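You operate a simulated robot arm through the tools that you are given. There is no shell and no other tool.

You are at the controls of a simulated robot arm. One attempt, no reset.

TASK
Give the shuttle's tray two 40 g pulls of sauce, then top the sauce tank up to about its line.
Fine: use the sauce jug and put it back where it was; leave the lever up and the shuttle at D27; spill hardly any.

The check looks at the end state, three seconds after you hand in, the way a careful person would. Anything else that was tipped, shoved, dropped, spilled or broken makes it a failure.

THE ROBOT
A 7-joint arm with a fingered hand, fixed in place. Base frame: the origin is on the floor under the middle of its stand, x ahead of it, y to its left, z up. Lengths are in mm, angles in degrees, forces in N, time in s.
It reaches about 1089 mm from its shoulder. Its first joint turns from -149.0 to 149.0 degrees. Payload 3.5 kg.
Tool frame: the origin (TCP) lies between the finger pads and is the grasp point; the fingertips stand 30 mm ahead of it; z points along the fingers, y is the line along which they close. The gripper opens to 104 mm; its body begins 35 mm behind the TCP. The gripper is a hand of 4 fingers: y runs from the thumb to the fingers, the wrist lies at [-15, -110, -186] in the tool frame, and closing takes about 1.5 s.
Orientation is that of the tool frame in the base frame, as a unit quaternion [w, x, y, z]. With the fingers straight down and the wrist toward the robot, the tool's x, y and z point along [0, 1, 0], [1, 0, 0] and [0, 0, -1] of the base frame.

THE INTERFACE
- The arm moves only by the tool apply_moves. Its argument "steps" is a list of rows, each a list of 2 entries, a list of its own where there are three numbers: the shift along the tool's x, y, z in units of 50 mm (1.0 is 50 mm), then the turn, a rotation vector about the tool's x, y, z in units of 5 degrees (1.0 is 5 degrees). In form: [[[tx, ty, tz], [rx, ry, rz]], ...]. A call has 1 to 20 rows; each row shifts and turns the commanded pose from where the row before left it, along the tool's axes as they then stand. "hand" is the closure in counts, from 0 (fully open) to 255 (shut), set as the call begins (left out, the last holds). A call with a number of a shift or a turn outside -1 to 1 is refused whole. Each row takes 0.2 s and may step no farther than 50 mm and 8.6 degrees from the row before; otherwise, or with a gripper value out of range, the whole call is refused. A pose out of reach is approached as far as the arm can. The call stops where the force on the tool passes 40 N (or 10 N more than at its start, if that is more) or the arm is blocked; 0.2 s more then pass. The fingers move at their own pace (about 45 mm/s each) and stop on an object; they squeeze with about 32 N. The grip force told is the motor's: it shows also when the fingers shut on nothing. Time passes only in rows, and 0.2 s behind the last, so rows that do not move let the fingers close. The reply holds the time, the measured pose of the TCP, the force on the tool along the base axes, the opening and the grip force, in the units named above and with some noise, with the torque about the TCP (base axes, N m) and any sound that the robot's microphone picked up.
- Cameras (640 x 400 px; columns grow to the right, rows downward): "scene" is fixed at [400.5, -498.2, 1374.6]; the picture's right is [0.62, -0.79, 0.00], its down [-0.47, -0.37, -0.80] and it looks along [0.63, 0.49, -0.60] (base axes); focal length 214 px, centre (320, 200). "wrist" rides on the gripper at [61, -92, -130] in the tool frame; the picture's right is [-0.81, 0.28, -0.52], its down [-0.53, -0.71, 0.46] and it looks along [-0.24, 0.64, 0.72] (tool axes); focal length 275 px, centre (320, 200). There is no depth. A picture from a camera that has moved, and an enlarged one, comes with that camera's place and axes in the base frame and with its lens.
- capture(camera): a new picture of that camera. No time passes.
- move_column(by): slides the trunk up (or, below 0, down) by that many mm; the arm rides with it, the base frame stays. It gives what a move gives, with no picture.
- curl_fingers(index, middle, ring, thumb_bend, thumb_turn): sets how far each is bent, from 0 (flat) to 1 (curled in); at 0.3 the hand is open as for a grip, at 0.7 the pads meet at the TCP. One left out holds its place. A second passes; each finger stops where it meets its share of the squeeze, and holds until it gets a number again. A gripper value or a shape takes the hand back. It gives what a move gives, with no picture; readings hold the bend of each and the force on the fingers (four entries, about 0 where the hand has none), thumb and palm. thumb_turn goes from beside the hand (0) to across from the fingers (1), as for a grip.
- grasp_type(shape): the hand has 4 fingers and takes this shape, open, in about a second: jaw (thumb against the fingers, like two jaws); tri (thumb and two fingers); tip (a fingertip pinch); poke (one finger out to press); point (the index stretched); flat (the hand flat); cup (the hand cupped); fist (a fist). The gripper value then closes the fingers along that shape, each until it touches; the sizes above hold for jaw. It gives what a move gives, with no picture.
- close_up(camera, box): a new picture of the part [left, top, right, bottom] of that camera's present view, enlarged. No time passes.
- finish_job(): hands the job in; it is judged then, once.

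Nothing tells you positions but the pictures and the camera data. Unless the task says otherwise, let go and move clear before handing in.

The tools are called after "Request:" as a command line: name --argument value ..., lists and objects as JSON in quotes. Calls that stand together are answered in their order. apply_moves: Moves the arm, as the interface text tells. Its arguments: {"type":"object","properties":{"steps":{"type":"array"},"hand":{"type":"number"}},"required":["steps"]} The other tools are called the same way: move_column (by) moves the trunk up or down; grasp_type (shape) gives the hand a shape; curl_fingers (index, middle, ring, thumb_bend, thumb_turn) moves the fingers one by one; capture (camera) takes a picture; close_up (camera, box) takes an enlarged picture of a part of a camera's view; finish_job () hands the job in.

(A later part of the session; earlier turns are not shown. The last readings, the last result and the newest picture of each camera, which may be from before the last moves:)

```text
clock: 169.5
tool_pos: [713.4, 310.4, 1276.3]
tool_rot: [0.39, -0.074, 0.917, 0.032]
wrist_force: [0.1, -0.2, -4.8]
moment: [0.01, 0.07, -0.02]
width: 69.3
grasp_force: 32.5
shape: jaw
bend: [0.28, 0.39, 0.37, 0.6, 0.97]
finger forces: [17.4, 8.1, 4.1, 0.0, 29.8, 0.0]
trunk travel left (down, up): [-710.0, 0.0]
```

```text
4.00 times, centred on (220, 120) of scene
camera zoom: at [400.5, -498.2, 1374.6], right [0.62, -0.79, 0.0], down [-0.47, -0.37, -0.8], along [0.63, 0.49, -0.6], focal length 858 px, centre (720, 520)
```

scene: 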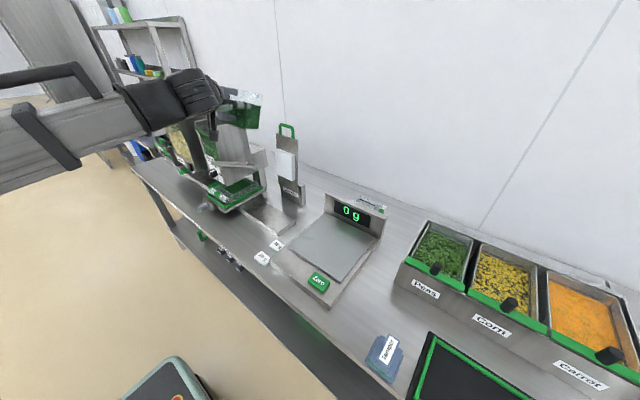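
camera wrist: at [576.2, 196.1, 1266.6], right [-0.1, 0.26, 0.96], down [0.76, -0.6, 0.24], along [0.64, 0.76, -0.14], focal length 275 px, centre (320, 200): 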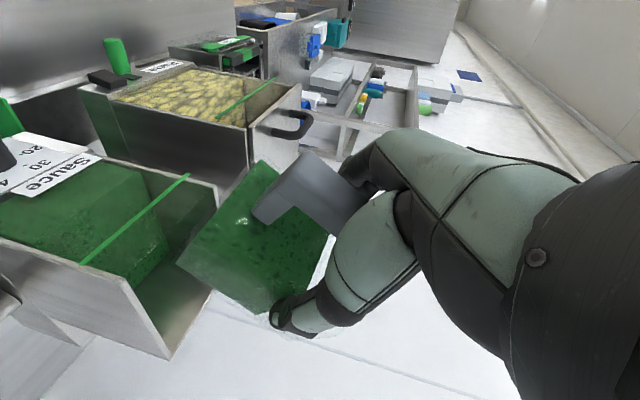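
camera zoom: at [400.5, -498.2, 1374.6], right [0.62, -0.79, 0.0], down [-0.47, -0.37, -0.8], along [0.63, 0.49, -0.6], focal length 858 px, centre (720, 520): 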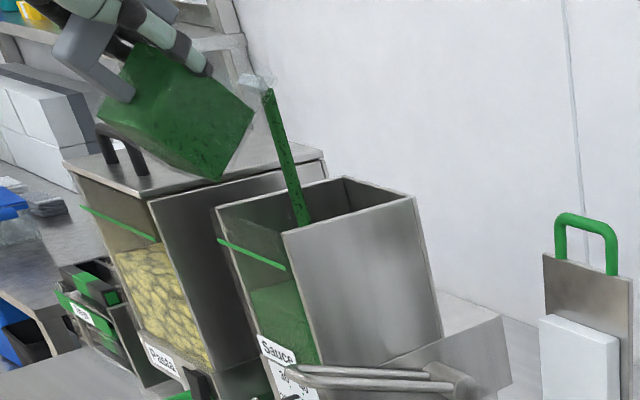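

Sauce is flowing cleanly into the tank. I'll hold this angle and watch the level rise.

Request:
apply_moves --steps '[[[0, 0, 0], [0, 0, 0]], [[0, 0, 0], [0, 0, 0]], [[0, 0, 0], [0, 0, 0]], [[0, 0, 0], [0, 0, 0]]]'

Request:
close_up --camera "scene" --box '[170, 70, 270, 170]'

Request:
close_up --camera "wrist" --box '[0, 100, 320, 330]'

```text
clock: 170.5
tool_pos: [711.5, 309.6, 1276.2]
tool_rot: [0.389, -0.073, 0.918, 0.032]
wrist_force: [-0.4, -0.3, -3.7]
moment: [-0.01, 0.06, 0.01]
width: 69.3
grasp_force: 32.0
shape: jaw
bend: [0.28, 0.39, 0.37, 0.6, 0.97]
finger forces: [17.5, 8.1, 4.2, 0.0, 29.9, 0.0]
trunk travel left (down, up): [-710.0, 0.0]
```

```text
4.00 times, centred on (220, 120) of scene
camera zoom: at [400.5, -498.2, 1374.6], right [0.62, -0.79, 0.0], down [-0.47, -0.37, -0.8], along [0.63, 0.49, -0.6], focal length 858 px, centre (720, 520)
```

zoom: 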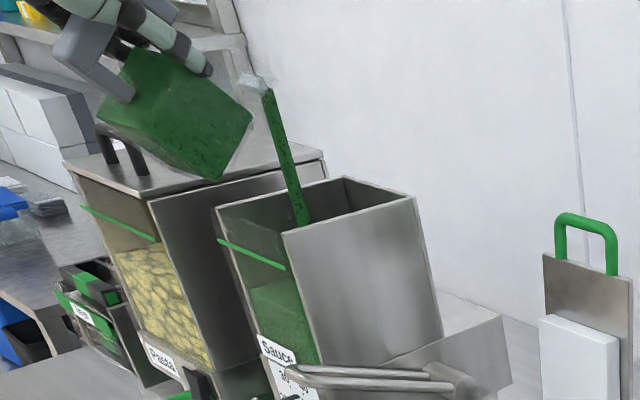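

```text
1.74 times, centred on (160, 215) of wrist
camera zoom: at [593.0, 198.3, 1322.6], right [0.14, 0.3, 0.94], down [0.8, -0.59, 0.07], along [0.58, 0.75, -0.33], focal length 479 px, centre (598, 174)
```

zoom: 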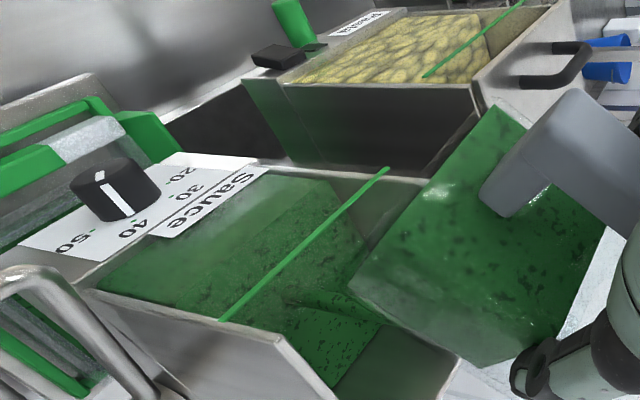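

Request:
apply_moves --steps '[[[0, 0, 0], [0, 0, 0]], [[0, 0, 0], [0, 0, 0]], [[0, 0, 0], [0, 0, 0]], [[0, 0, 0], [0, 0, 0]], [[0, 0, 0], [0, 0, 0]]]'

Request:
close_up --camera "scene" --box '[170, 70, 270, 170]'

Request:
close_up --camera "scene" --box '[205, 115, 255, 165]'

```text
clock: 171.7
tool_pos: [713.2, 310.0, 1275.9]
tool_rot: [0.39, -0.074, 0.917, 0.032]
wrist_force: [-0.1, -0.6, -3.1]
moment: [0.03, 0.06, 0.0]
width: 69.2
grasp_force: 32.1
shape: jaw
bend: [0.28, 0.39, 0.37, 0.6, 0.97]
finger forces: [17.3, 8.2, 4.2, 0.0, 29.9, 0.0]
trunk travel left (down, up): [-710.0, 0.0]
```

```text
4.00 times, centred on (220, 120) of scene
camera zoom: at [400.5, -498.2, 1374.6], right [0.62, -0.79, 0.0], down [-0.47, -0.37, -0.8], along [0.63, 0.49, -0.6], focal length 858 px, centre (720, 520)
```

zoom: 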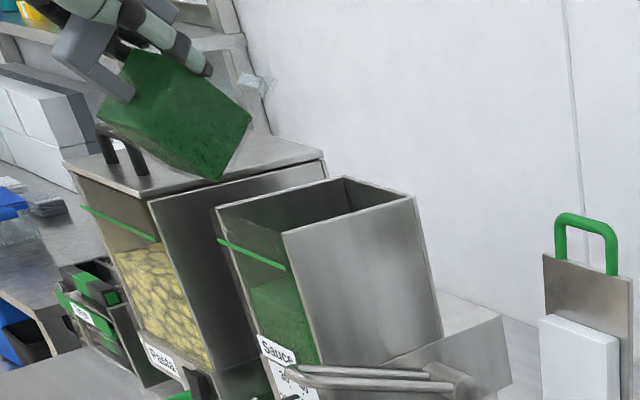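

```text
8.00 times, centred on (230, 140) of scene
camera zoom: at [400.5, -498.2, 1374.6], right [0.62, -0.79, 0.0], down [-0.47, -0.37, -0.8], along [0.63, 0.49, -0.6], focal length 1716 px, centre (1040, 680)
```

zoom: 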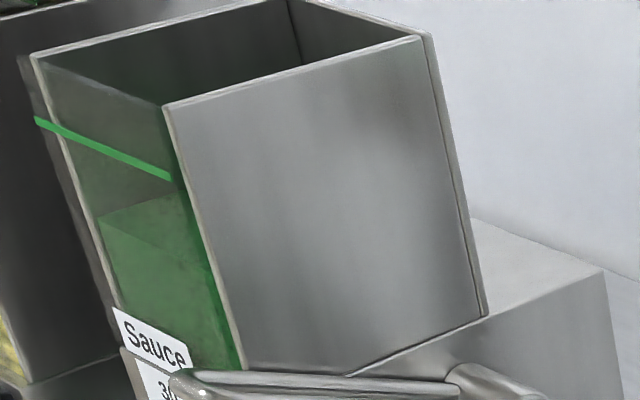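

The flow stops by itself at a fixed angle, which makes this controllable. The gap to the line is still about 45 mm. I'll tilt another 10° about the spout and wait.

Request:
apply_moves --steps '[[[-0.102, 0, 0.032], [0, 1, 0]], [[-0.102, 0, 0.032], [0, 1, 0]], [[0, 0, 0], [0, 0, 0]], [[0, 0, 0], [0, 0, 0]], [[0, 0, 0], [0, 0, 0]]]'

Request:
close_up --camera "scene" --box '[170, 70, 270, 170]'

Request:
capture --camera "wrist"

```text
clock: 172.9
tool_pos: [721.2, 311.4, 1280.1]
tool_rot: [0.308, -0.077, 0.948, 0.026]
wrist_force: [-0.3, -0.3, -3.1]
moment: [-0.01, 0.02, 0.02]
width: 69.2
grasp_force: 32.5
shape: jaw
bend: [0.28, 0.39, 0.37, 0.6, 0.97]
finger forces: [17.4, 8.2, 4.3, 0.0, 29.9, 0.0]
trunk travel left (down, up): [-710.0, 0.0]
```

```text
4.00 times, centred on (220, 120) of scene
camera zoom: at [400.5, -498.2, 1374.6], right [0.62, -0.79, 0.0], down [-0.47, -0.37, -0.8], along [0.63, 0.49, -0.6], focal length 858 px, centre (720, 520)
```

zoom: 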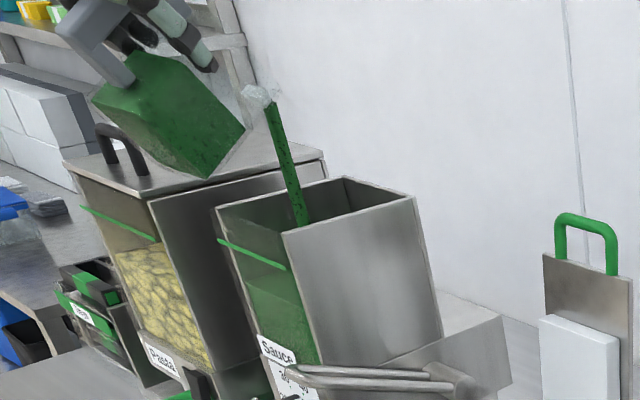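

```text
taken
camera wrist: at [612.2, 201.5, 1349.7], right [0.3, 0.33, 0.9], down [0.8, -0.59, -0.06], along [0.51, 0.74, -0.44], focal length 275 px, centre (320, 200)
```

wrist: 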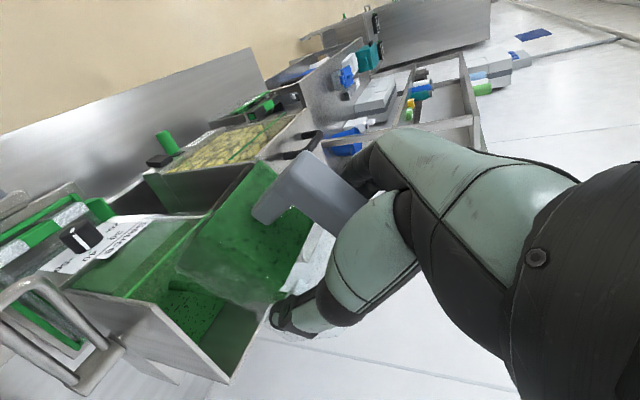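

Request:
apply_moves --steps '[[[0, 0, 0], [0, 0, 0]], [[0, 0, 0], [0, 0, 0]], [[0, 0, 0], [0, 0, 0]], [[0, 0, 0], [0, 0, 0]], [[0, 0, 0], [0, 0, 0]], [[0, 0, 0], [0, 0, 0]]]'

Request:
close_up --camera "scene" --box '[205, 115, 255, 165]'

```text
clock: 174.3
tool_pos: [721.6, 311.5, 1279.8]
tool_rot: [0.308, -0.075, 0.948, 0.026]
wrist_force: [-0.1, -1.2, -3.3]
moment: [0.01, 0.04, -0.01]
width: 69.3
grasp_force: 32.0
shape: jaw
bend: [0.28, 0.39, 0.37, 0.6, 0.97]
finger forces: [17.3, 8.2, 4.2, 0.0, 30.0, 0.0]
trunk travel left (down, up): [-710.0, 0.0]
```

```text
8.00 times, centred on (230, 140) of scene
camera zoom: at [400.5, -498.2, 1374.6], right [0.62, -0.79, 0.0], down [-0.47, -0.37, -0.8], along [0.63, 0.49, -0.6], focal length 1716 px, centre (1040, 680)
```

zoom: 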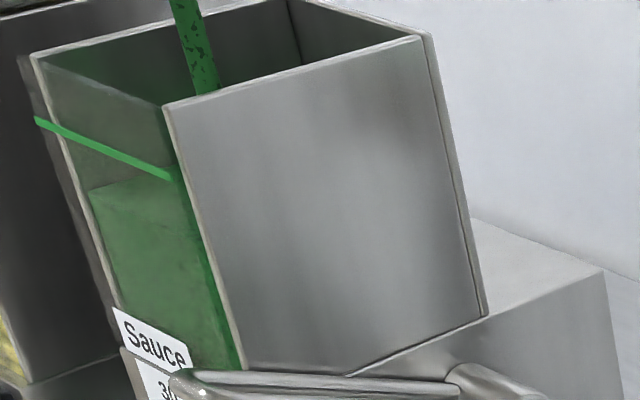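

The level is rising well. Waiting for this flow to finish.

Request:
apply_moves --steps '[[[0, 0, 0], [0, 0, 0]], [[0, 0, 0], [0, 0, 0]], [[0, 0, 0], [0, 0, 0]], [[0, 0, 0], [0, 0, 0]], [[0, 0, 0], [0, 0, 0]], [[0, 0, 0], [0, 0, 0]]]'

Request:
close_up --camera "scene" --box '[205, 115, 255, 165]'

Request:
close_up --camera "wrist" --box '[0, 170, 320, 400]'

```text
clock: 175.7
tool_pos: [721.1, 310.4, 1281.5]
tool_rot: [0.308, -0.076, 0.948, 0.026]
wrist_force: [0.6, -0.9, -2.9]
moment: [-0.03, -0.01, 0.01]
width: 69.1
grasp_force: 32.3
shape: jaw
bend: [0.28, 0.39, 0.37, 0.6, 0.97]
finger forces: [17.3, 8.1, 4.4, 0.0, 29.9, 0.0]
trunk travel left (down, up): [-710.0, 0.0]
```

```text
8.00 times, centred on (230, 140) of scene
camera zoom: at [400.5, -498.2, 1374.6], right [0.62, -0.79, 0.0], down [-0.47, -0.37, -0.8], along [0.63, 0.49, -0.6], focal length 1716 px, centre (1040, 680)
```

zoom: 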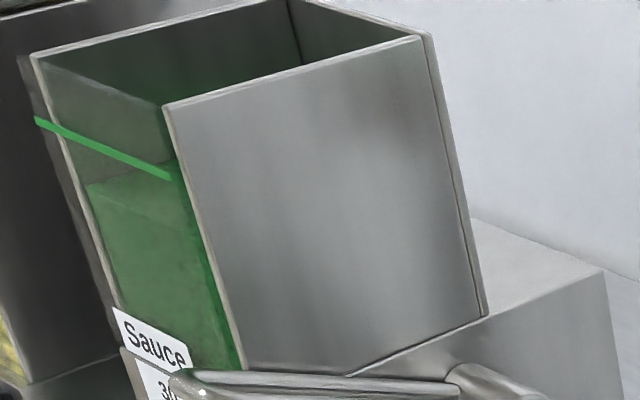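

```text
1.74 times, centred on (160, 285) of wrist
camera zoom: at [612.2, 201.5, 1349.7], right [0.3, 0.33, 0.9], down [0.8, -0.59, -0.06], along [0.51, 0.74, -0.44], focal length 479 px, centre (598, 52)
```

zoom: 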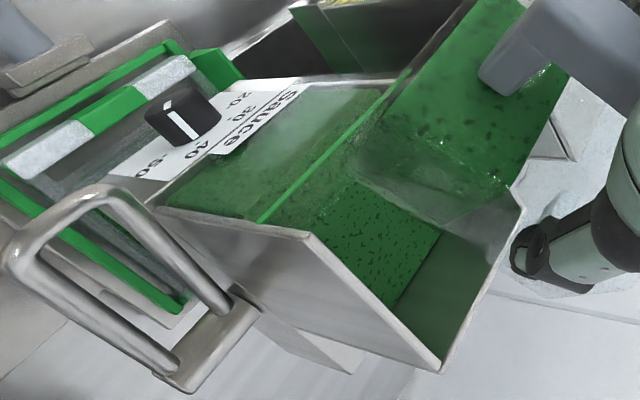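

About 26 mm of level remains to the line. Tilting another 10° and holding.

Request:
apply_moves --steps '[[[-0.116, 0, 0.042], [0, 1, 0]], [[-0.116, 0, 0.042], [0, 1, 0]], [[0, 0, 0], [0, 0, 0]], [[0, 0, 0], [0, 0, 0]], [[0, 0, 0], [0, 0, 0]], [[0, 0, 0], [0, 0, 0]]]'

Request:
close_up --camera "scene" --box '[170, 70, 270, 170]'

Request:
close_up --camera "scene" --box '[205, 115, 255, 165]'

```text
clock: 177.1
tool_pos: [734.0, 314.0, 1282.8]
tool_rot: [0.224, -0.078, 0.971, 0.019]
wrist_force: [0.1, 0.2, -2.8]
moment: [-0.06, -0.02, 0.02]
width: 69.3
grasp_force: 32.2
shape: jaw
bend: [0.28, 0.39, 0.37, 0.6, 0.97]
finger forces: [17.2, 8.1, 4.4, 0.0, 29.9, 0.0]
trunk travel left (down, up): [-710.0, 0.0]
```

```text
4.00 times, centred on (220, 120) of scene
camera zoom: at [400.5, -498.2, 1374.6], right [0.62, -0.79, 0.0], down [-0.47, -0.37, -0.8], along [0.63, 0.49, -0.6], focal length 858 px, centre (720, 520)
```

zoom: 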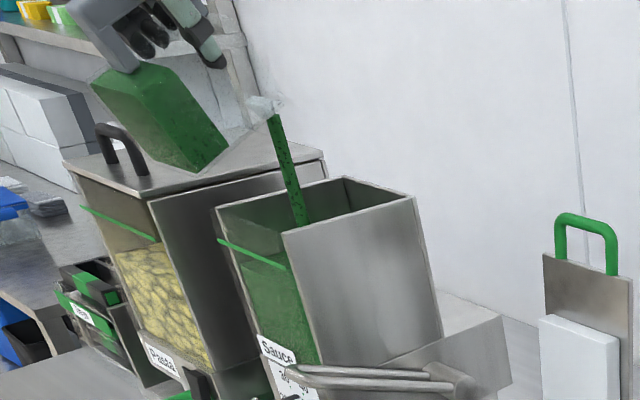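

```text
8.00 times, centred on (230, 140) of scene
camera zoom: at [400.5, -498.2, 1374.6], right [0.62, -0.79, 0.0], down [-0.47, -0.37, -0.8], along [0.63, 0.49, -0.6], focal length 1716 px, centre (1040, 680)
```

zoom: 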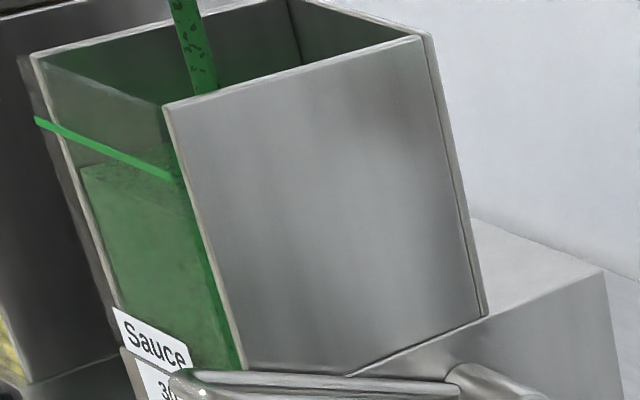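

Request:
apply_moves --steps '[[[0, 0, 0], [0, 0, 0]], [[0, 0, 0], [0, 0, 0]], [[0, 0, 0], [0, 0, 0]], [[0, 0, 0], [0, 0, 0]], [[0, 0, 0], [0, 0, 0]]]'

Request:
close_up --camera "scene" --box '[205, 115, 255, 165]'

```text
clock: 178.3
tool_pos: [733.0, 313.6, 1283.8]
tool_rot: [0.224, -0.078, 0.971, 0.019]
wrist_force: [-0.2, -0.4, -2.7]
moment: [0.01, 0.01, -0.01]
width: 69.0
grasp_force: 31.9
shape: jaw
bend: [0.28, 0.39, 0.37, 0.6, 0.97]
finger forces: [17.3, 8.3, 4.4, 0.0, 30.0, 0.0]
trunk travel left (down, up): [-710.0, 0.0]
```

```text
8.00 times, centred on (230, 140) of scene
camera zoom: at [400.5, -498.2, 1374.6], right [0.62, -0.79, 0.0], down [-0.47, -0.37, -0.8], along [0.63, 0.49, -0.6], focal length 1716 px, centre (1040, 680)
```

zoom: 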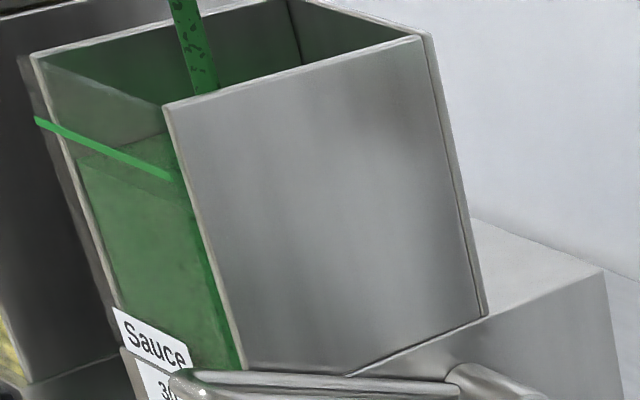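

Request:
apply_moves --steps '[[[0, 0, 0], [0, 0, 0]], [[0, 0, 0], [0, 0, 0]], [[0, 0, 0], [0, 0, 0]], [[0, 0, 0], [0, 0, 0]], [[0, 0, 0], [0, 0, 0]]]'

Request:
close_up --camera "scene" --box '[205, 115, 255, 165]'

Request:
close_up --camera "scene" --box '[205, 122, 230, 147]'

```text
clock: 179.5
tool_pos: [734.0, 313.3, 1284.2]
tool_rot: [0.225, -0.077, 0.971, 0.019]
wrist_force: [0.0, -0.4, -2.8]
moment: [-0.01, -0.01, -0.02]
width: 69.3
grasp_force: 31.7
shape: jaw
bend: [0.28, 0.39, 0.37, 0.6, 0.97]
finger forces: [17.3, 8.1, 4.5, 0.1, 30.0, 0.0]
trunk travel left (down, up): [-710.0, 0.0]
```

```text
8.00 times, centred on (230, 140) of scene
camera zoom: at [400.5, -498.2, 1374.6], right [0.62, -0.79, 0.0], down [-0.47, -0.37, -0.8], along [0.63, 0.49, -0.6], focal length 1716 px, centre (1040, 680)
```

zoom: 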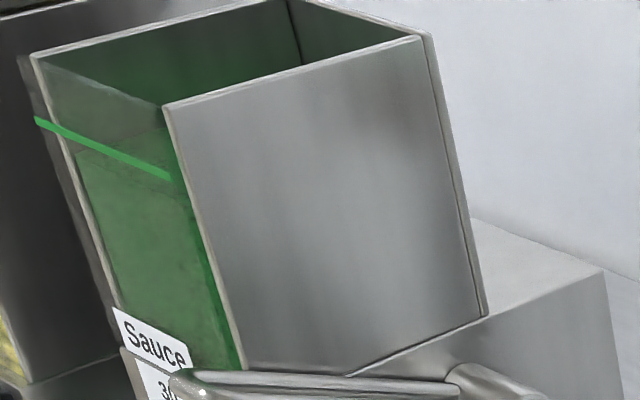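

```text
16.00 times, centred on (218, 134) of scene
camera zoom: at [400.5, -498.2, 1374.6], right [0.62, -0.79, 0.0], down [-0.47, -0.37, -0.8], along [0.63, 0.49, -0.6], focal length 3432 px, centre (1960, 1248)
```

zoom: 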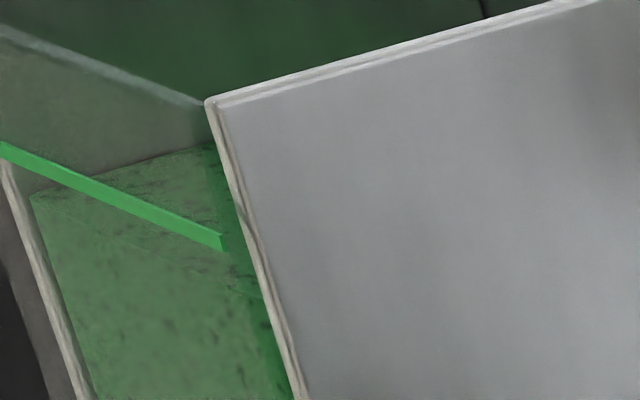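

The surface is still roughly 10 mm below the line. Tilting 5° more and waiting.

Request:
apply_moves --steps '[[[-0.083, 0, -0.0225], [0, 0.5, 0]], [[-0.083, 0, -0.0225], [0, 0.5, 0]], [[0, 0, 0], [0, 0, 0]], [[0, 0, 0], [0, 0, 0]], [[0, 0, 0], [0, 0, 0]], [[0, 0, 0], [0, 0, 0]], [[0, 0, 0], [0, 0, 0]], [[0, 0, 0], [0, 0, 0]], [[0, 0, 0], [0, 0, 0]], [[0, 0, 0], [0, 0, 0]]]'

Request:
close_up --camera "scene" --box '[205, 122, 230, 147]'

Request:
close_up --camera "scene" --box '[170, 70, 270, 170]'

Request:
capture --camera "wrist"

```text
clock: 181.7
tool_pos: [740.2, 314.6, 1288.8]
tool_rot: [0.181, -0.078, 0.98, 0.016]
wrist_force: [-0.5, -0.1, -2.3]
moment: [-0.03, 0.0, 0.03]
width: 69.3
grasp_force: 32.2
shape: jaw
bend: [0.28, 0.39, 0.37, 0.6, 0.97]
finger forces: [17.3, 8.2, 4.4, 0.0, 30.0, 0.0]
trunk travel left (down, up): [-710.0, 0.0]
```

```text
16.00 times, centred on (218, 134) of scene
camera zoom: at [400.5, -498.2, 1374.6], right [0.62, -0.79, 0.0], down [-0.47, -0.37, -0.8], along [0.63, 0.49, -0.6], focal length 3432 px, centre (1960, 1248)
```

zoom: 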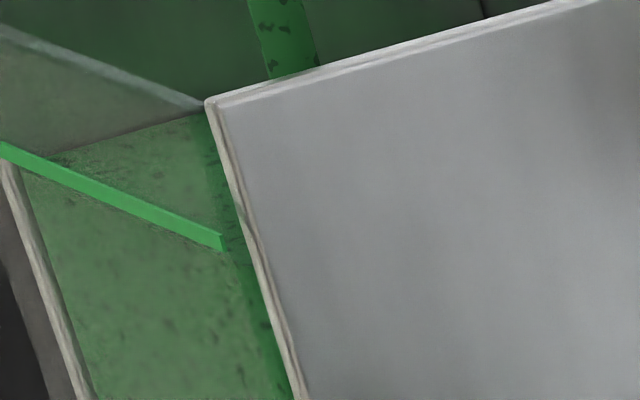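

```text
4.00 times, centred on (220, 120) of scene
camera zoom: at [400.5, -498.2, 1374.6], right [0.62, -0.79, 0.0], down [-0.47, -0.37, -0.8], along [0.63, 0.49, -0.6], focal length 858 px, centre (720, 520)
```

zoom: 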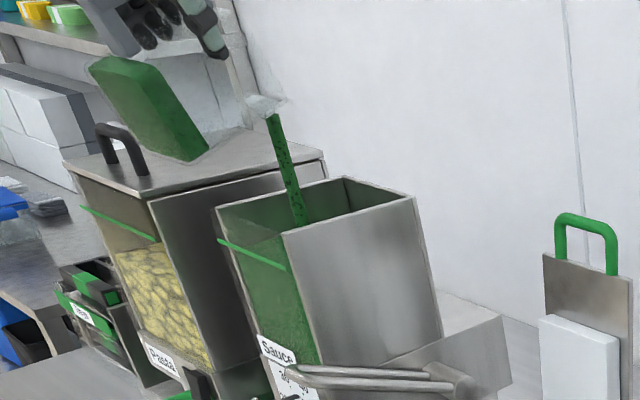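

```text
taken
camera wrist: at [652.1, 208.0, 1389.2], right [0.52, 0.36, 0.77], down [0.77, -0.6, -0.23], along [0.38, 0.72, -0.59], focal length 275 px, centre (320, 200)
```

wrist: 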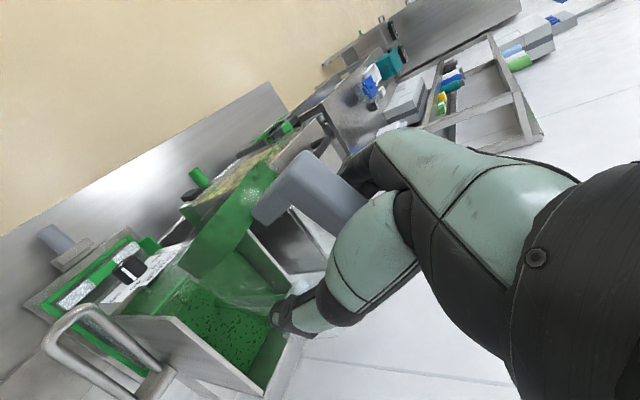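

Nearly at the line and still flowing. Checking after a short wait.

Request:
apply_moves --steps '[[[0, 0, 0], [0, 0, 0]], [[0, 0, 0], [0, 0, 0]]]'

Request:
close_up --camera "scene" --box '[205, 122, 230, 147]'

Request:
close_up --camera "wrist" --box '[60, 240, 300, 400]'

```text
clock: 182.3
tool_pos: [739.8, 314.2, 1288.7]
tool_rot: [0.181, -0.079, 0.98, 0.016]
wrist_force: [0.4, 0.4, -1.8]
moment: [-0.06, 0.0, 0.02]
width: 69.3
grasp_force: 31.8
shape: jaw
bend: [0.28, 0.39, 0.37, 0.6, 0.97]
finger forces: [17.2, 8.2, 4.4, 0.0, 29.9, 0.0]
trunk travel left (down, up): [-710.0, 0.0]
```

```text
16.00 times, centred on (218, 134) of scene
camera zoom: at [400.5, -498.2, 1374.6], right [0.62, -0.79, 0.0], down [-0.47, -0.37, -0.8], along [0.63, 0.49, -0.6], focal length 3432 px, centre (1960, 1248)
```

zoom: 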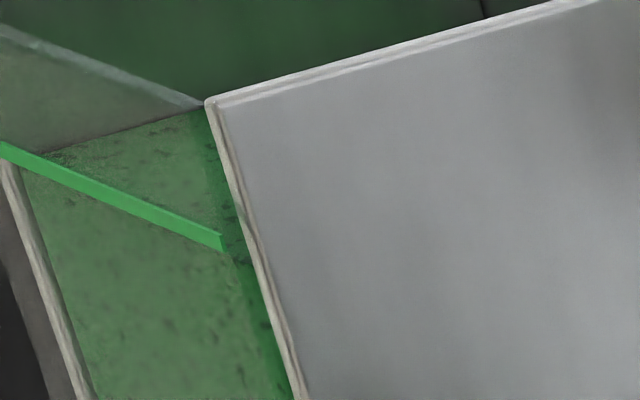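

```text
2.50 times, centred on (180, 320) of wrist
camera zoom: at [652.1, 208.0, 1389.2], right [0.52, 0.36, 0.77], down [0.77, -0.6, -0.23], along [0.38, 0.72, -0.59], focal length 688 px, centre (670, -100)
```

zoom: 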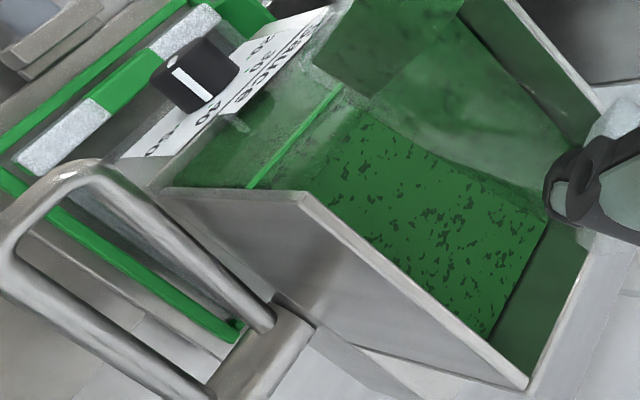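

The flow has stopped with the surface about 5–6 mm below the line, which I triangulated at z ≈ 1093. A small extra tilt of 3.5° should bring it there.

Request:
apply_moves --steps '[[[-0.058, 0, -0.016], [0, 0.35, 0]], [[-0.058, 0, -0.016], [0, 0.35, 0]], [[0, 0, 0], [0, 0, 0]], [[0, 0, 0], [0, 0, 0]], [[0, 0, 0], [0, 0, 0]], [[0, 0, 0], [0, 0, 0]], [[0, 0, 0], [0, 0, 0]], [[0, 0, 0], [0, 0, 0]]]'

Request:
close_up --camera "scene" --box '[205, 122, 230, 147]'

Request:
close_up --camera "scene" --box '[170, 70, 270, 170]'

```text
clock: 184.1
tool_pos: [744.6, 313.7, 1292.3]
tool_rot: [0.152, -0.078, 0.985, 0.013]
wrist_force: [0.6, 0.0, -2.8]
moment: [0.01, 0.0, 0.01]
width: 69.3
grasp_force: 32.3
shape: jaw
bend: [0.28, 0.39, 0.37, 0.6, 0.97]
finger forces: [17.2, 8.3, 4.5, 0.0, 30.0, 0.0]
trunk travel left (down, up): [-710.0, 0.0]
```

```text
16.00 times, centred on (218, 134) of scene
camera zoom: at [400.5, -498.2, 1374.6], right [0.62, -0.79, 0.0], down [-0.47, -0.37, -0.8], along [0.63, 0.49, -0.6], focal length 3432 px, centre (1960, 1248)
```

zoom: 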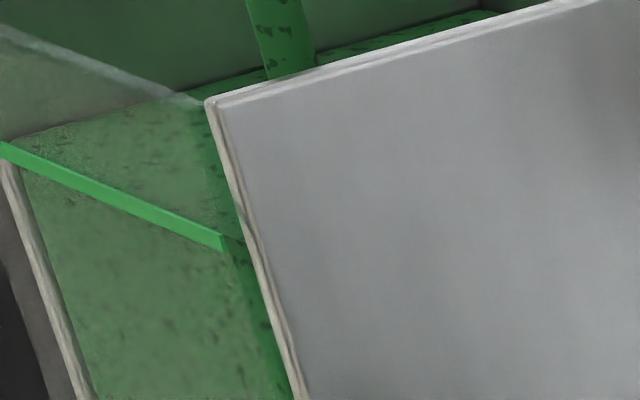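

```text
4.00 times, centred on (220, 120) of scene
camera zoom: at [400.5, -498.2, 1374.6], right [0.62, -0.79, 0.0], down [-0.47, -0.37, -0.8], along [0.63, 0.49, -0.6], focal length 858 px, centre (720, 520)
```

zoom: 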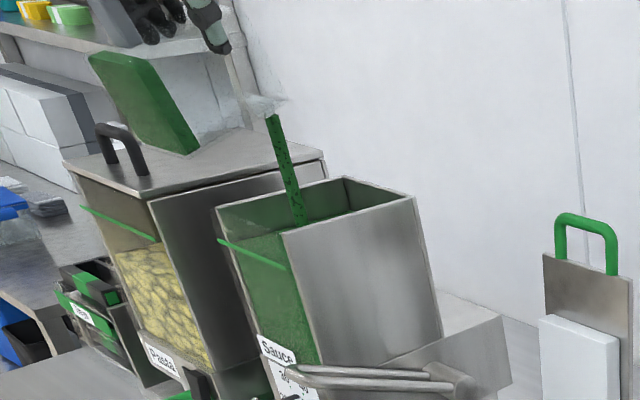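

Request:
apply_moves --steps '[[[0, 0, 0], [0, 0, 0]], [[0, 0, 0], [0, 0, 0]]]'

Request:
close_up --camera "scene" --box '[205, 122, 230, 147]'

Request:
capture --camera "wrist"

```text
clock: 184.7
tool_pos: [743.7, 315.3, 1292.0]
tool_rot: [0.152, -0.079, 0.985, 0.012]
wrist_force: [-0.5, -0.4, -1.7]
moment: [-0.03, 0.0, 0.0]
width: 69.3
grasp_force: 31.9
shape: jaw
bend: [0.28, 0.39, 0.37, 0.6, 0.97]
finger forces: [17.2, 8.3, 4.6, 0.0, 30.0, 0.0]
trunk travel left (down, up): [-710.0, 0.0]
```

```text
16.00 times, centred on (218, 134) of scene
camera zoom: at [400.5, -498.2, 1374.6], right [0.62, -0.79, 0.0], down [-0.47, -0.37, -0.8], along [0.63, 0.49, -0.6], focal length 3432 px, centre (1960, 1248)
```

zoom: 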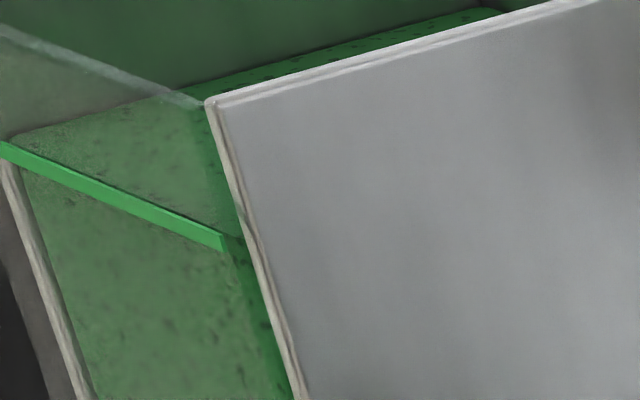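

```text
taken
camera wrist: at [663.0, 209.5, 1398.5], right [0.56, 0.37, 0.74], down [0.75, -0.6, -0.27], along [0.34, 0.71, -0.62], focal length 275 px, centre (320, 200)
```

wrist: 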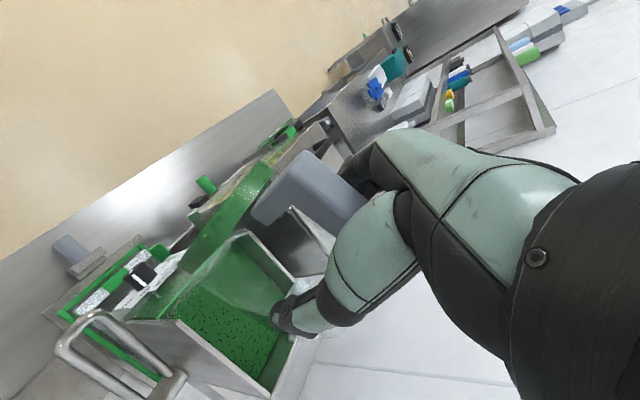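

The flow has stopped and the surface is right about at the line (z ≈ 1090–1094). I'll raise the jug a little and tilt it back upright about the spout.

Request:
apply_moves --steps '[[[0.08, 0, 0.03], [0, -0.5, 0]], [[0.08, 0, 0.03], [0, -0.5, 0]], [[0.08, 0, 0.03], [0, -0.5, 0]], [[-0.15, 0, -0.47], [0, 0, 0]], [[-0.15, 0, -0.47], [0, 0, 0]]]'

Request:
close_up --camera "scene" --box '[170, 70, 270, 170]'

```text
clock: 185.9
tool_pos: [726.7, 310.6, 1334.1]
tool_rot: [0.216, -0.078, 0.973, 0.018]
wrist_force: [0.1, 0.1, -1.9]
moment: [-0.03, 0.02, 0.0]
width: 69.2
grasp_force: 31.7
shape: jaw
bend: [0.28, 0.39, 0.37, 0.6, 0.97]
finger forces: [17.2, 8.2, 4.6, 0.1, 30.1, 0.0]
trunk travel left (down, up): [-710.0, 0.0]
```

```text
4.00 times, centred on (220, 120) of scene
camera zoom: at [400.5, -498.2, 1374.6], right [0.62, -0.79, 0.0], down [-0.47, -0.37, -0.8], along [0.63, 0.49, -0.6], focal length 858 px, centre (720, 520)
```

zoom: 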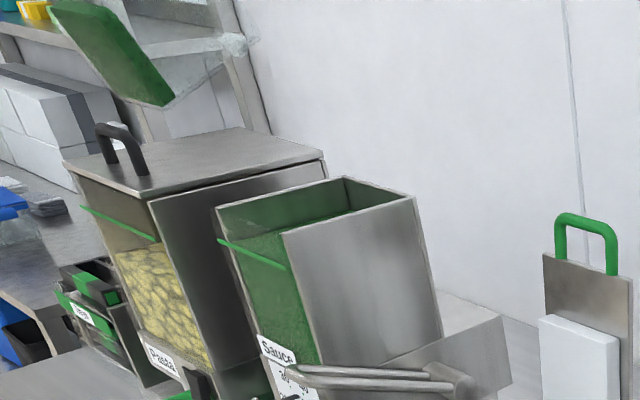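

No drips. Continuing to bring the jug upright.

Request:
apply_moves --steps '[[[0.162, 0, 0.059], [0, -1, 0]], [[0.162, 0, 0.059], [0, -1, 0]], [[0.162, 0, 0.059], [0, -1, 0]], [[0.162, 0, 0.059], [0, -1, 0]], [[0.162, 0, 0.059], [0, -1, 0]], [[0.162, 0, 0.059], [0, -1, 0]], [[0.162, 0, 0.059], [0, -1, 0]], [[0.162, 0, 0.059], [0, -1, 0]], [[0.162, 0, 0.059], [0, -1, 0]], [[0.162, 0, 0.059], [0, -1, 0]]]'

Request:
capture --camera "scene"

Request:
capture --camera "wrist"

```text
clock: 188.1
tool_pos: [697.9, 307.9, 1256.1]
tool_rot: [0.608, -0.064, 0.79, 0.049]
wrist_force: [0.2, -0.6, -2.3]
moment: [-0.02, 0.12, 0.0]
width: 69.2
grasp_force: 32.5
shape: jaw
bend: [0.28, 0.39, 0.37, 0.61, 0.97]
finger forces: [17.0, 8.2, 4.4, 0.0, 29.7, 0.0]
trunk travel left (down, up): [-710.0, 0.0]
```

```text
taken
```

scene: 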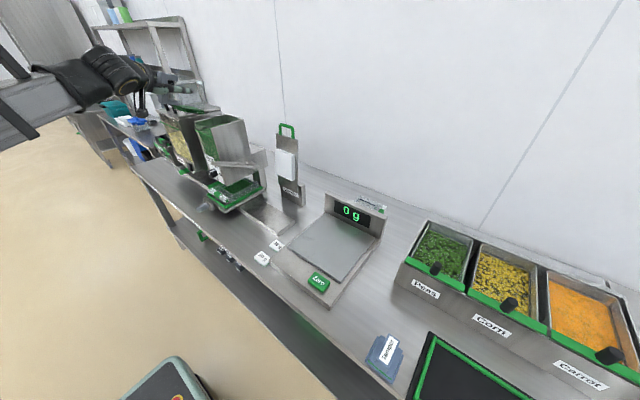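

```text
taken
camera wrist: at [572.9, 195.0, 1230.0], right [-0.33, 0.22, 0.92], down [0.68, -0.61, 0.4], along [0.65, 0.76, 0.05], focal length 275 px, centre (320, 200)
```

wrist: 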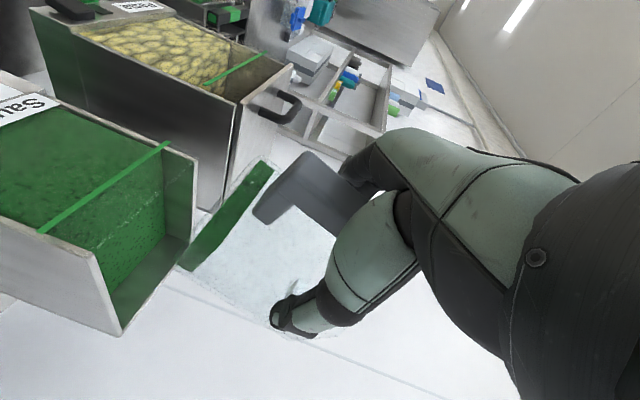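

The jug is upright with only a little left. I'll check the tank's level against the line from this angle.

Request:
close_up --camera "wrist" --box '[0, 90, 220, 340]'

Request:
close_up --camera "scene" --box '[195, 110, 245, 160]'

```text
1.60 times, centred on (110, 215) of wrist
camera zoom: at [572.9, 195.0, 1230.0], right [-0.33, 0.22, 0.92], down [0.68, -0.61, 0.4], along [0.65, 0.76, 0.05], focal length 440 px, centre (656, 176)
```

zoom: 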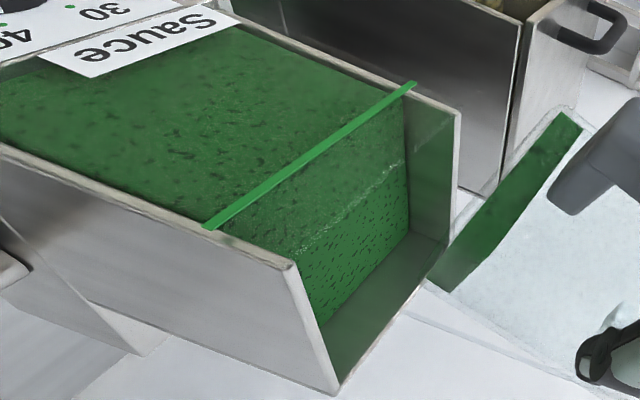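

```text
8.00 times, centred on (220, 135) of scene
camera zoom: at [400.5, -498.2, 1374.6], right [0.62, -0.79, 0.0], down [-0.47, -0.37, -0.8], along [0.63, 0.49, -0.6], focal length 1716 px, centre (1120, 720)
```

zoom: 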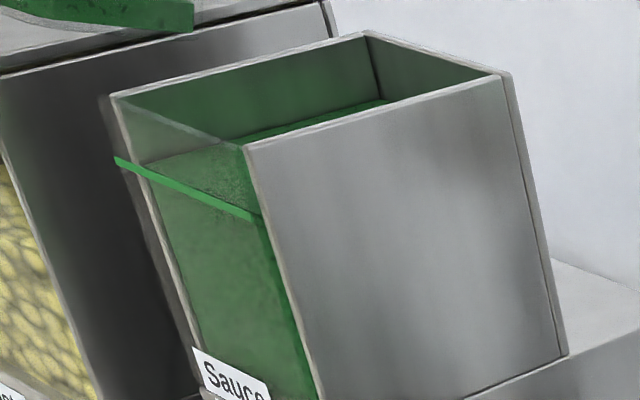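

The tank is filled to its line. I'll carry the jug back along the same path, first leg to the right.

Request:
apply_moves --steps '[[[0.02, -0.45, 0.06], [0, 0, 0]], [[0.02, -0.55, 0.07], [0, 0, 0]], [[0.02, -0.55, 0.07], [0, 0, 0]], [[0.02, -0.55, 0.07], [0, 0, 0]], [[0.02, -0.55, 0.07], [0, 0, 0]]]'

```text
clock: 189.3
tool_pos: [733.9, 178.7, 1248.5]
tool_rot: [0.607, -0.064, 0.791, 0.049]
wrist_force: [-0.3, 0.2, -1.7]
moment: [-0.02, 0.03, 0.02]
width: 68.9
grasp_force: 31.7
shape: jaw
bend: [0.28, 0.39, 0.37, 0.61, 0.97]
finger forces: [17.0, 8.2, 4.3, 0.0, 29.8, 0.0]
trunk travel left (down, up): [-710.0, 0.0]
```

Request:
apply_moves --steps '[[[0.02, -0.55, 0.07], [0, 0, 0]], [[0.02, -0.55, 0.07], [0, 0, 0]], [[0.02, -0.55, 0.07], [0, 0, 0]]]'

```text
clock: 190.1
tool_pos: [756.8, 99.2, 1241.9]
tool_rot: [0.607, -0.064, 0.791, 0.05]
wrist_force: [0.4, 0.0, -2.5]
moment: [-0.01, 0.05, -0.01]
width: 69.0
grasp_force: 32.0
shape: jaw
bend: [0.28, 0.39, 0.37, 0.61, 0.97]
finger forces: [17.0, 8.2, 4.3, 0.1, 29.7, 0.0]
trunk travel left (down, up): [-710.0, 0.0]
```

Now I'll bring the hand back to the exact pick-up orientation (level, facing forward).

Request:
apply_moves --steps '[[[0, 0, 0], [0.464, -0.7485, 0.057]], [[0, 0, 0], [0.464, -0.7485, 0.057]], [[0, 0, 0], [0.464, -0.7485, 0.057]], [[0, 0, 0], [0.464, -0.7485, 0.057]]]'

```text
clock: 191.1
tool_pos: [754.5, 99.5, 1241.3]
tool_rot: [0.707, 0.001, 0.707, 0.0]
wrist_force: [0.1, 0.4, -1.9]
moment: [-0.03, 0.06, 0.04]
width: 69.1
grasp_force: 31.9
shape: jaw
bend: [0.28, 0.39, 0.37, 0.61, 0.97]
finger forces: [17.0, 8.1, 4.3, 0.1, 29.4, 0.0]
trunk travel left (down, up): [-710.0, 0.0]
```

Request:
apply_moves --steps '[[[0, -0.5, 0], [0, 0, 0]], [[0, -0.6, 0], [0, 0, 0]], [[0, -0.6, 0], [0, 0, 0]], [[0, -0.6, 0], [0, 0, 0]], [[0, -0.6, 0], [0, 0, 0]], [[0, -0.6, 0], [0, 0, 0]], [[0, -0.6, 0], [0, 0, 0]]]'

```text
clock: 192.7
tool_pos: [755.4, -104.7, 1241.5]
tool_rot: [0.708, 0.002, 0.707, 0.0]
wrist_force: [0.0, 0.4, -1.5]
moment: [-0.02, 0.05, 0.05]
width: 69.2
grasp_force: 31.5
shape: jaw
bend: [0.28, 0.39, 0.37, 0.61, 0.97]
finger forces: [17.0, 8.2, 4.1, 0.0, 29.5, 0.0]
trunk travel left (down, up): [-710.0, 0.0]
```

Request:
apply_moves --steps '[[[0.419, -0.59, -0.107], [0, 0, 0]], [[0.419, -0.59, -0.107], [0, 0, 0]], [[0.419, -0.59, -0.107], [0, 0, 0]], [[0.419, -0.59, -0.107], [0, 0, 0]], [[0.419, -0.59, -0.107], [0, 0, 0]]]'

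Request:
apply_moves --steps '[[[0.419, -0.59, -0.107], [0, 0, 0]], [[0.419, -0.59, -0.107], [0, 0, 0]], [[0.419, -0.59, -0.107], [0, 0, 0]], [[0.419, -0.59, -0.107], [0, 0, 0]], [[0.419, -0.59, -0.107], [0, 0, 0]]]'

Request:
capture --camera "scene"

```text
clock: 193.9
tool_pos: [728.8, -255.0, 1136.8]
tool_rot: [0.707, 0.001, 0.707, 0.0]
wrist_force: [0.0, 0.4, -2.4]
moment: [0.01, 0.08, -0.01]
width: 69.1
grasp_force: 31.7
shape: jaw
bend: [0.28, 0.39, 0.37, 0.61, 0.97]
finger forces: [16.9, 8.3, 4.2, 0.0, 29.6, 0.1]
trunk travel left (down, up): [-710.0, 0.0]
```

```text
clock: 195.1
tool_pos: [703.3, -401.5, 1032.0]
tool_rot: [0.707, 0.001, 0.707, 0.0]
wrist_force: [0.5, 1.1, -2.3]
moment: [0.0, 0.04, -0.01]
width: 69.3
grasp_force: 32.6
shape: jaw
bend: [0.28, 0.39, 0.37, 0.61, 0.97]
finger forces: [17.0, 8.3, 4.0, 0.0, 29.5, 0.0]
trunk travel left (down, up): [-710.0, 0.0]
```

```text
taken
```

scene: 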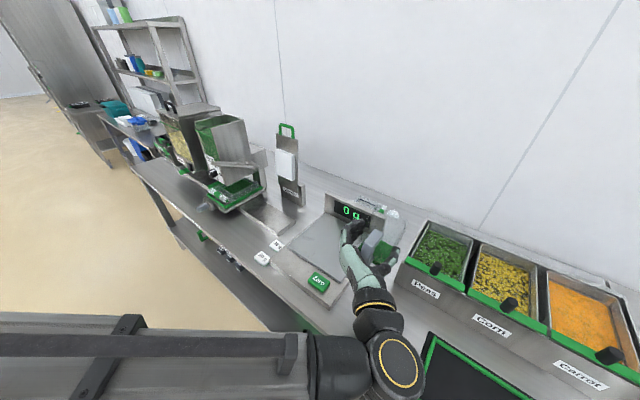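

Directly above its place. Lowering straight down, slowly near the table.

Request:
apply_moves --steps '[[[0.6, 0, 0], [0, 0, 0]], [[0.6, 0, 0], [0, 0, 0]], [[0.6, 0, 0], [0, 0, 0]], [[0.6, 0, 0], [0, 0, 0]], [[0.6, 0, 0], [0, 0, 0]], [[0.5, 0, 0], [0, 0, 0]], [[0.3, 0, 0], [0, 0, 0]]]'

Request:
close_up --camera "scene" --box '[310, 250, 420, 340]'

Request:
capture --camera "wrist"

```text
clock: 196.7
tool_pos: [702.8, -398.8, 841.2]
tool_rot: [0.707, 0.001, 0.707, 0.0]
wrist_force: [-0.2, -0.3, -2.2]
moment: [-0.01, 0.08, 0.04]
width: 69.1
grasp_force: 32.2
shape: jaw
bend: [0.28, 0.39, 0.37, 0.61, 0.97]
finger forces: [17.0, 8.2, 4.1, 0.0, 29.5, 0.0]
trunk travel left (down, up): [-710.0, 0.0]
```

```text
4.44 times, centred on (365, 295) of scene
camera zoom: at [400.5, -498.2, 1374.6], right [0.62, -0.79, 0.0], down [-0.47, -0.37, -0.8], along [0.63, 0.49, -0.6], focal length 953 px, centre (120, -222)
```

zoom: 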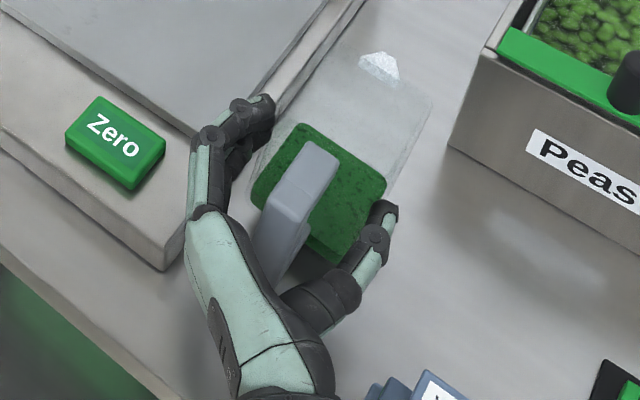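

```text
taken
camera wrist: at [572.5, -489.5, 779.3], right [-0.52, 0.27, 0.81], down [0.45, -0.71, 0.53], along [0.73, 0.64, 0.24], focal length 275 px, centre (320, 200)
```

wrist: 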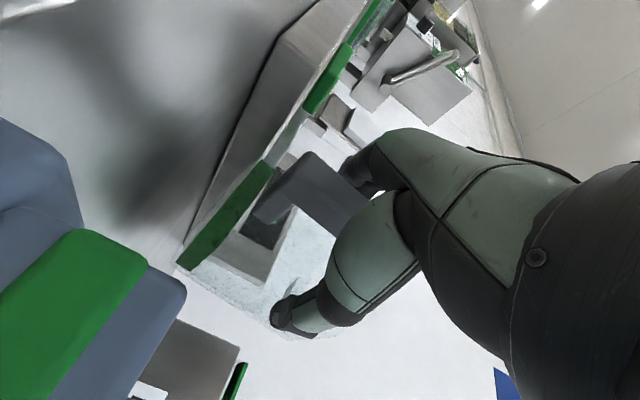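

Request:
apply_moves --steps '[[[0.15, 0, 0], [0, 0, 0]], [[0.15, 0, 0], [0, 0, 0]], [[0.1, 0, 0], [0, 0, 0]]]'

Request:
close_up --camera "scene" --box '[310, 250, 420, 340]'

```text
clock: 197.5
tool_pos: [702.4, -398.7, 821.9]
tool_rot: [0.708, 0.0, 0.706, -0.001]
wrist_force: [0.0, 1.5, 1.8]
moment: [-0.07, -0.19, 0.05]
width: 69.2
grasp_force: 31.7
shape: jaw
bend: [0.28, 0.39, 0.36, 0.6, 0.98]
finger forces: [16.9, 9.9, 5.0, 0.0, 31.0, 0.1]
trunk travel left (down, up): [-710.0, 0.0]
```

```text
4.44 times, centred on (365, 295) of scene
camera zoom: at [400.5, -498.2, 1374.6], right [0.62, -0.79, 0.0], down [-0.47, -0.37, -0.8], along [0.63, 0.49, -0.6], focal length 953 px, centre (120, -222)
```

zoom: 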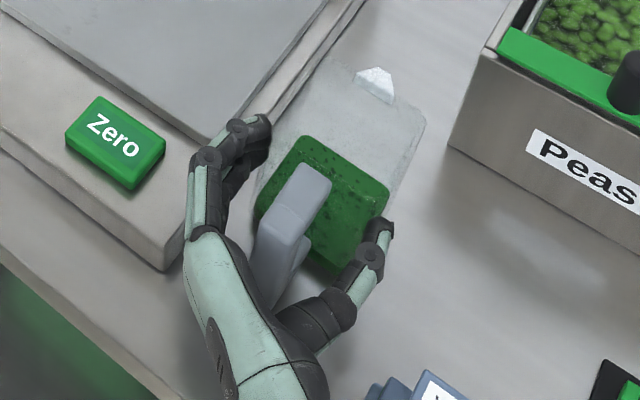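

The jug's front edge has touched. I'll settle the last few mm gently.

Request:
apply_moves --steps '[[[0.04, 0, 0], [0, 0, 0]], [[0.03, 0, 0], [0, 0, 0]], [[0, 0, 0], [0, 0, 0]]]'

Request:
close_up --camera "scene" --box '[310, 250, 420, 340]'

```text
clock: 198.3
tool_pos: [702.7, -400.2, 819.3]
tool_rot: [0.708, 0.001, 0.706, -0.001]
wrist_force: [-1.4, 1.2, 3.9]
moment: [-0.09, -0.21, 0.08]
width: 69.4
grasp_force: 32.0
shape: jaw
bend: [0.28, 0.38, 0.35, 0.6, 0.99]
finger forces: [17.2, 10.2, 5.3, 0.1, 31.2, 0.0]
trunk travel left (down, up): [-710.0, 0.0]
```

```text
4.44 times, centred on (365, 295) of scene
camera zoom: at [400.5, -498.2, 1374.6], right [0.62, -0.79, 0.0], down [-0.47, -0.37, -0.8], along [0.63, 0.49, -0.6], focal length 953 px, centre (120, -222)
```

zoom: 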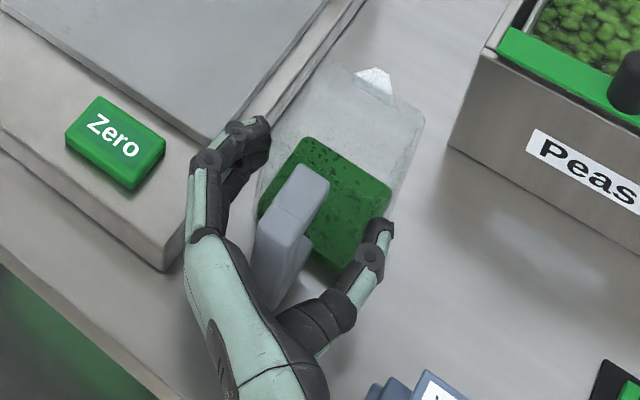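

Request:
apply_moves --steps '[[[0.04, 0, 0], [0, 0, 0]], [[0, 0, 0], [0, 0, 0]]]'

```text
clock: 198.9
tool_pos: [703.1, -400.0, 816.5]
tool_rot: [0.707, 0.001, 0.707, 0.0]
wrist_force: [1.2, 2.3, 5.6]
moment: [-0.09, -0.2, 0.15]
width: 69.5
grasp_force: 32.0
shape: jaw
bend: [0.28, 0.38, 0.34, 0.6, 1.0]
finger forces: [17.5, 10.6, 5.4, 0.1, 31.4, 0.0]
trunk travel left (down, up): [-710.0, 0.0]
```

Back at the original height. Opening the hand.

Request:
apply_moves --steps '[[[0, 0, 0], [0, 0, 0]], [[0, 0, 0], [0, 0, 0]], [[0, 0, 0], [0, 0, 0]], [[0, 0, 0], [0, 0, 0]], [[0, 0, 0], [0, 0, 0]]]' --hand 45

Request:
close_up --camera "scene" --box '[310, 250, 420, 340]'

Request:
capture --camera "wrist"

```text
clock: 200.1
tool_pos: [701.9, -399.8, 816.8]
tool_rot: [0.707, 0.003, 0.707, 0.0]
wrist_force: [-0.2, 0.3, -0.2]
moment: [-0.03, 0.0, 0.01]
width: 85.6
grasp_force: 0.1
shape: jaw
bend: [0.27, 0.34, 0.31, 0.47, 0.99]
finger forces: [0.0, 0.0, 0.1, 0.1, 0.1, 0.0]
trunk travel left (down, up): [-710.0, 0.0]
```

```text
4.44 times, centred on (365, 295) of scene
camera zoom: at [400.5, -498.2, 1374.6], right [0.62, -0.79, 0.0], down [-0.47, -0.37, -0.8], along [0.63, 0.49, -0.6], focal length 953 px, centre (120, -222)
```

zoom: 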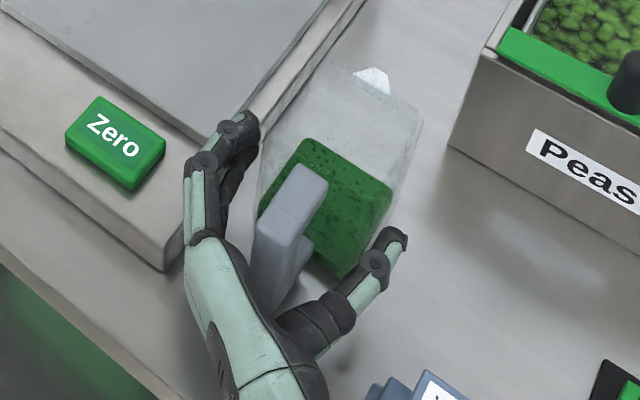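

```text
taken
camera wrist: at [571.9, -490.8, 754.8], right [-0.52, 0.28, 0.81], down [0.45, -0.71, 0.53], along [0.73, 0.64, 0.24], focal length 275 px, centre (320, 200)
```

wrist: 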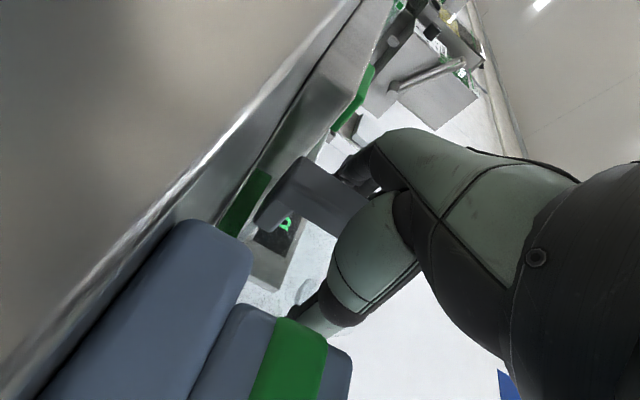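

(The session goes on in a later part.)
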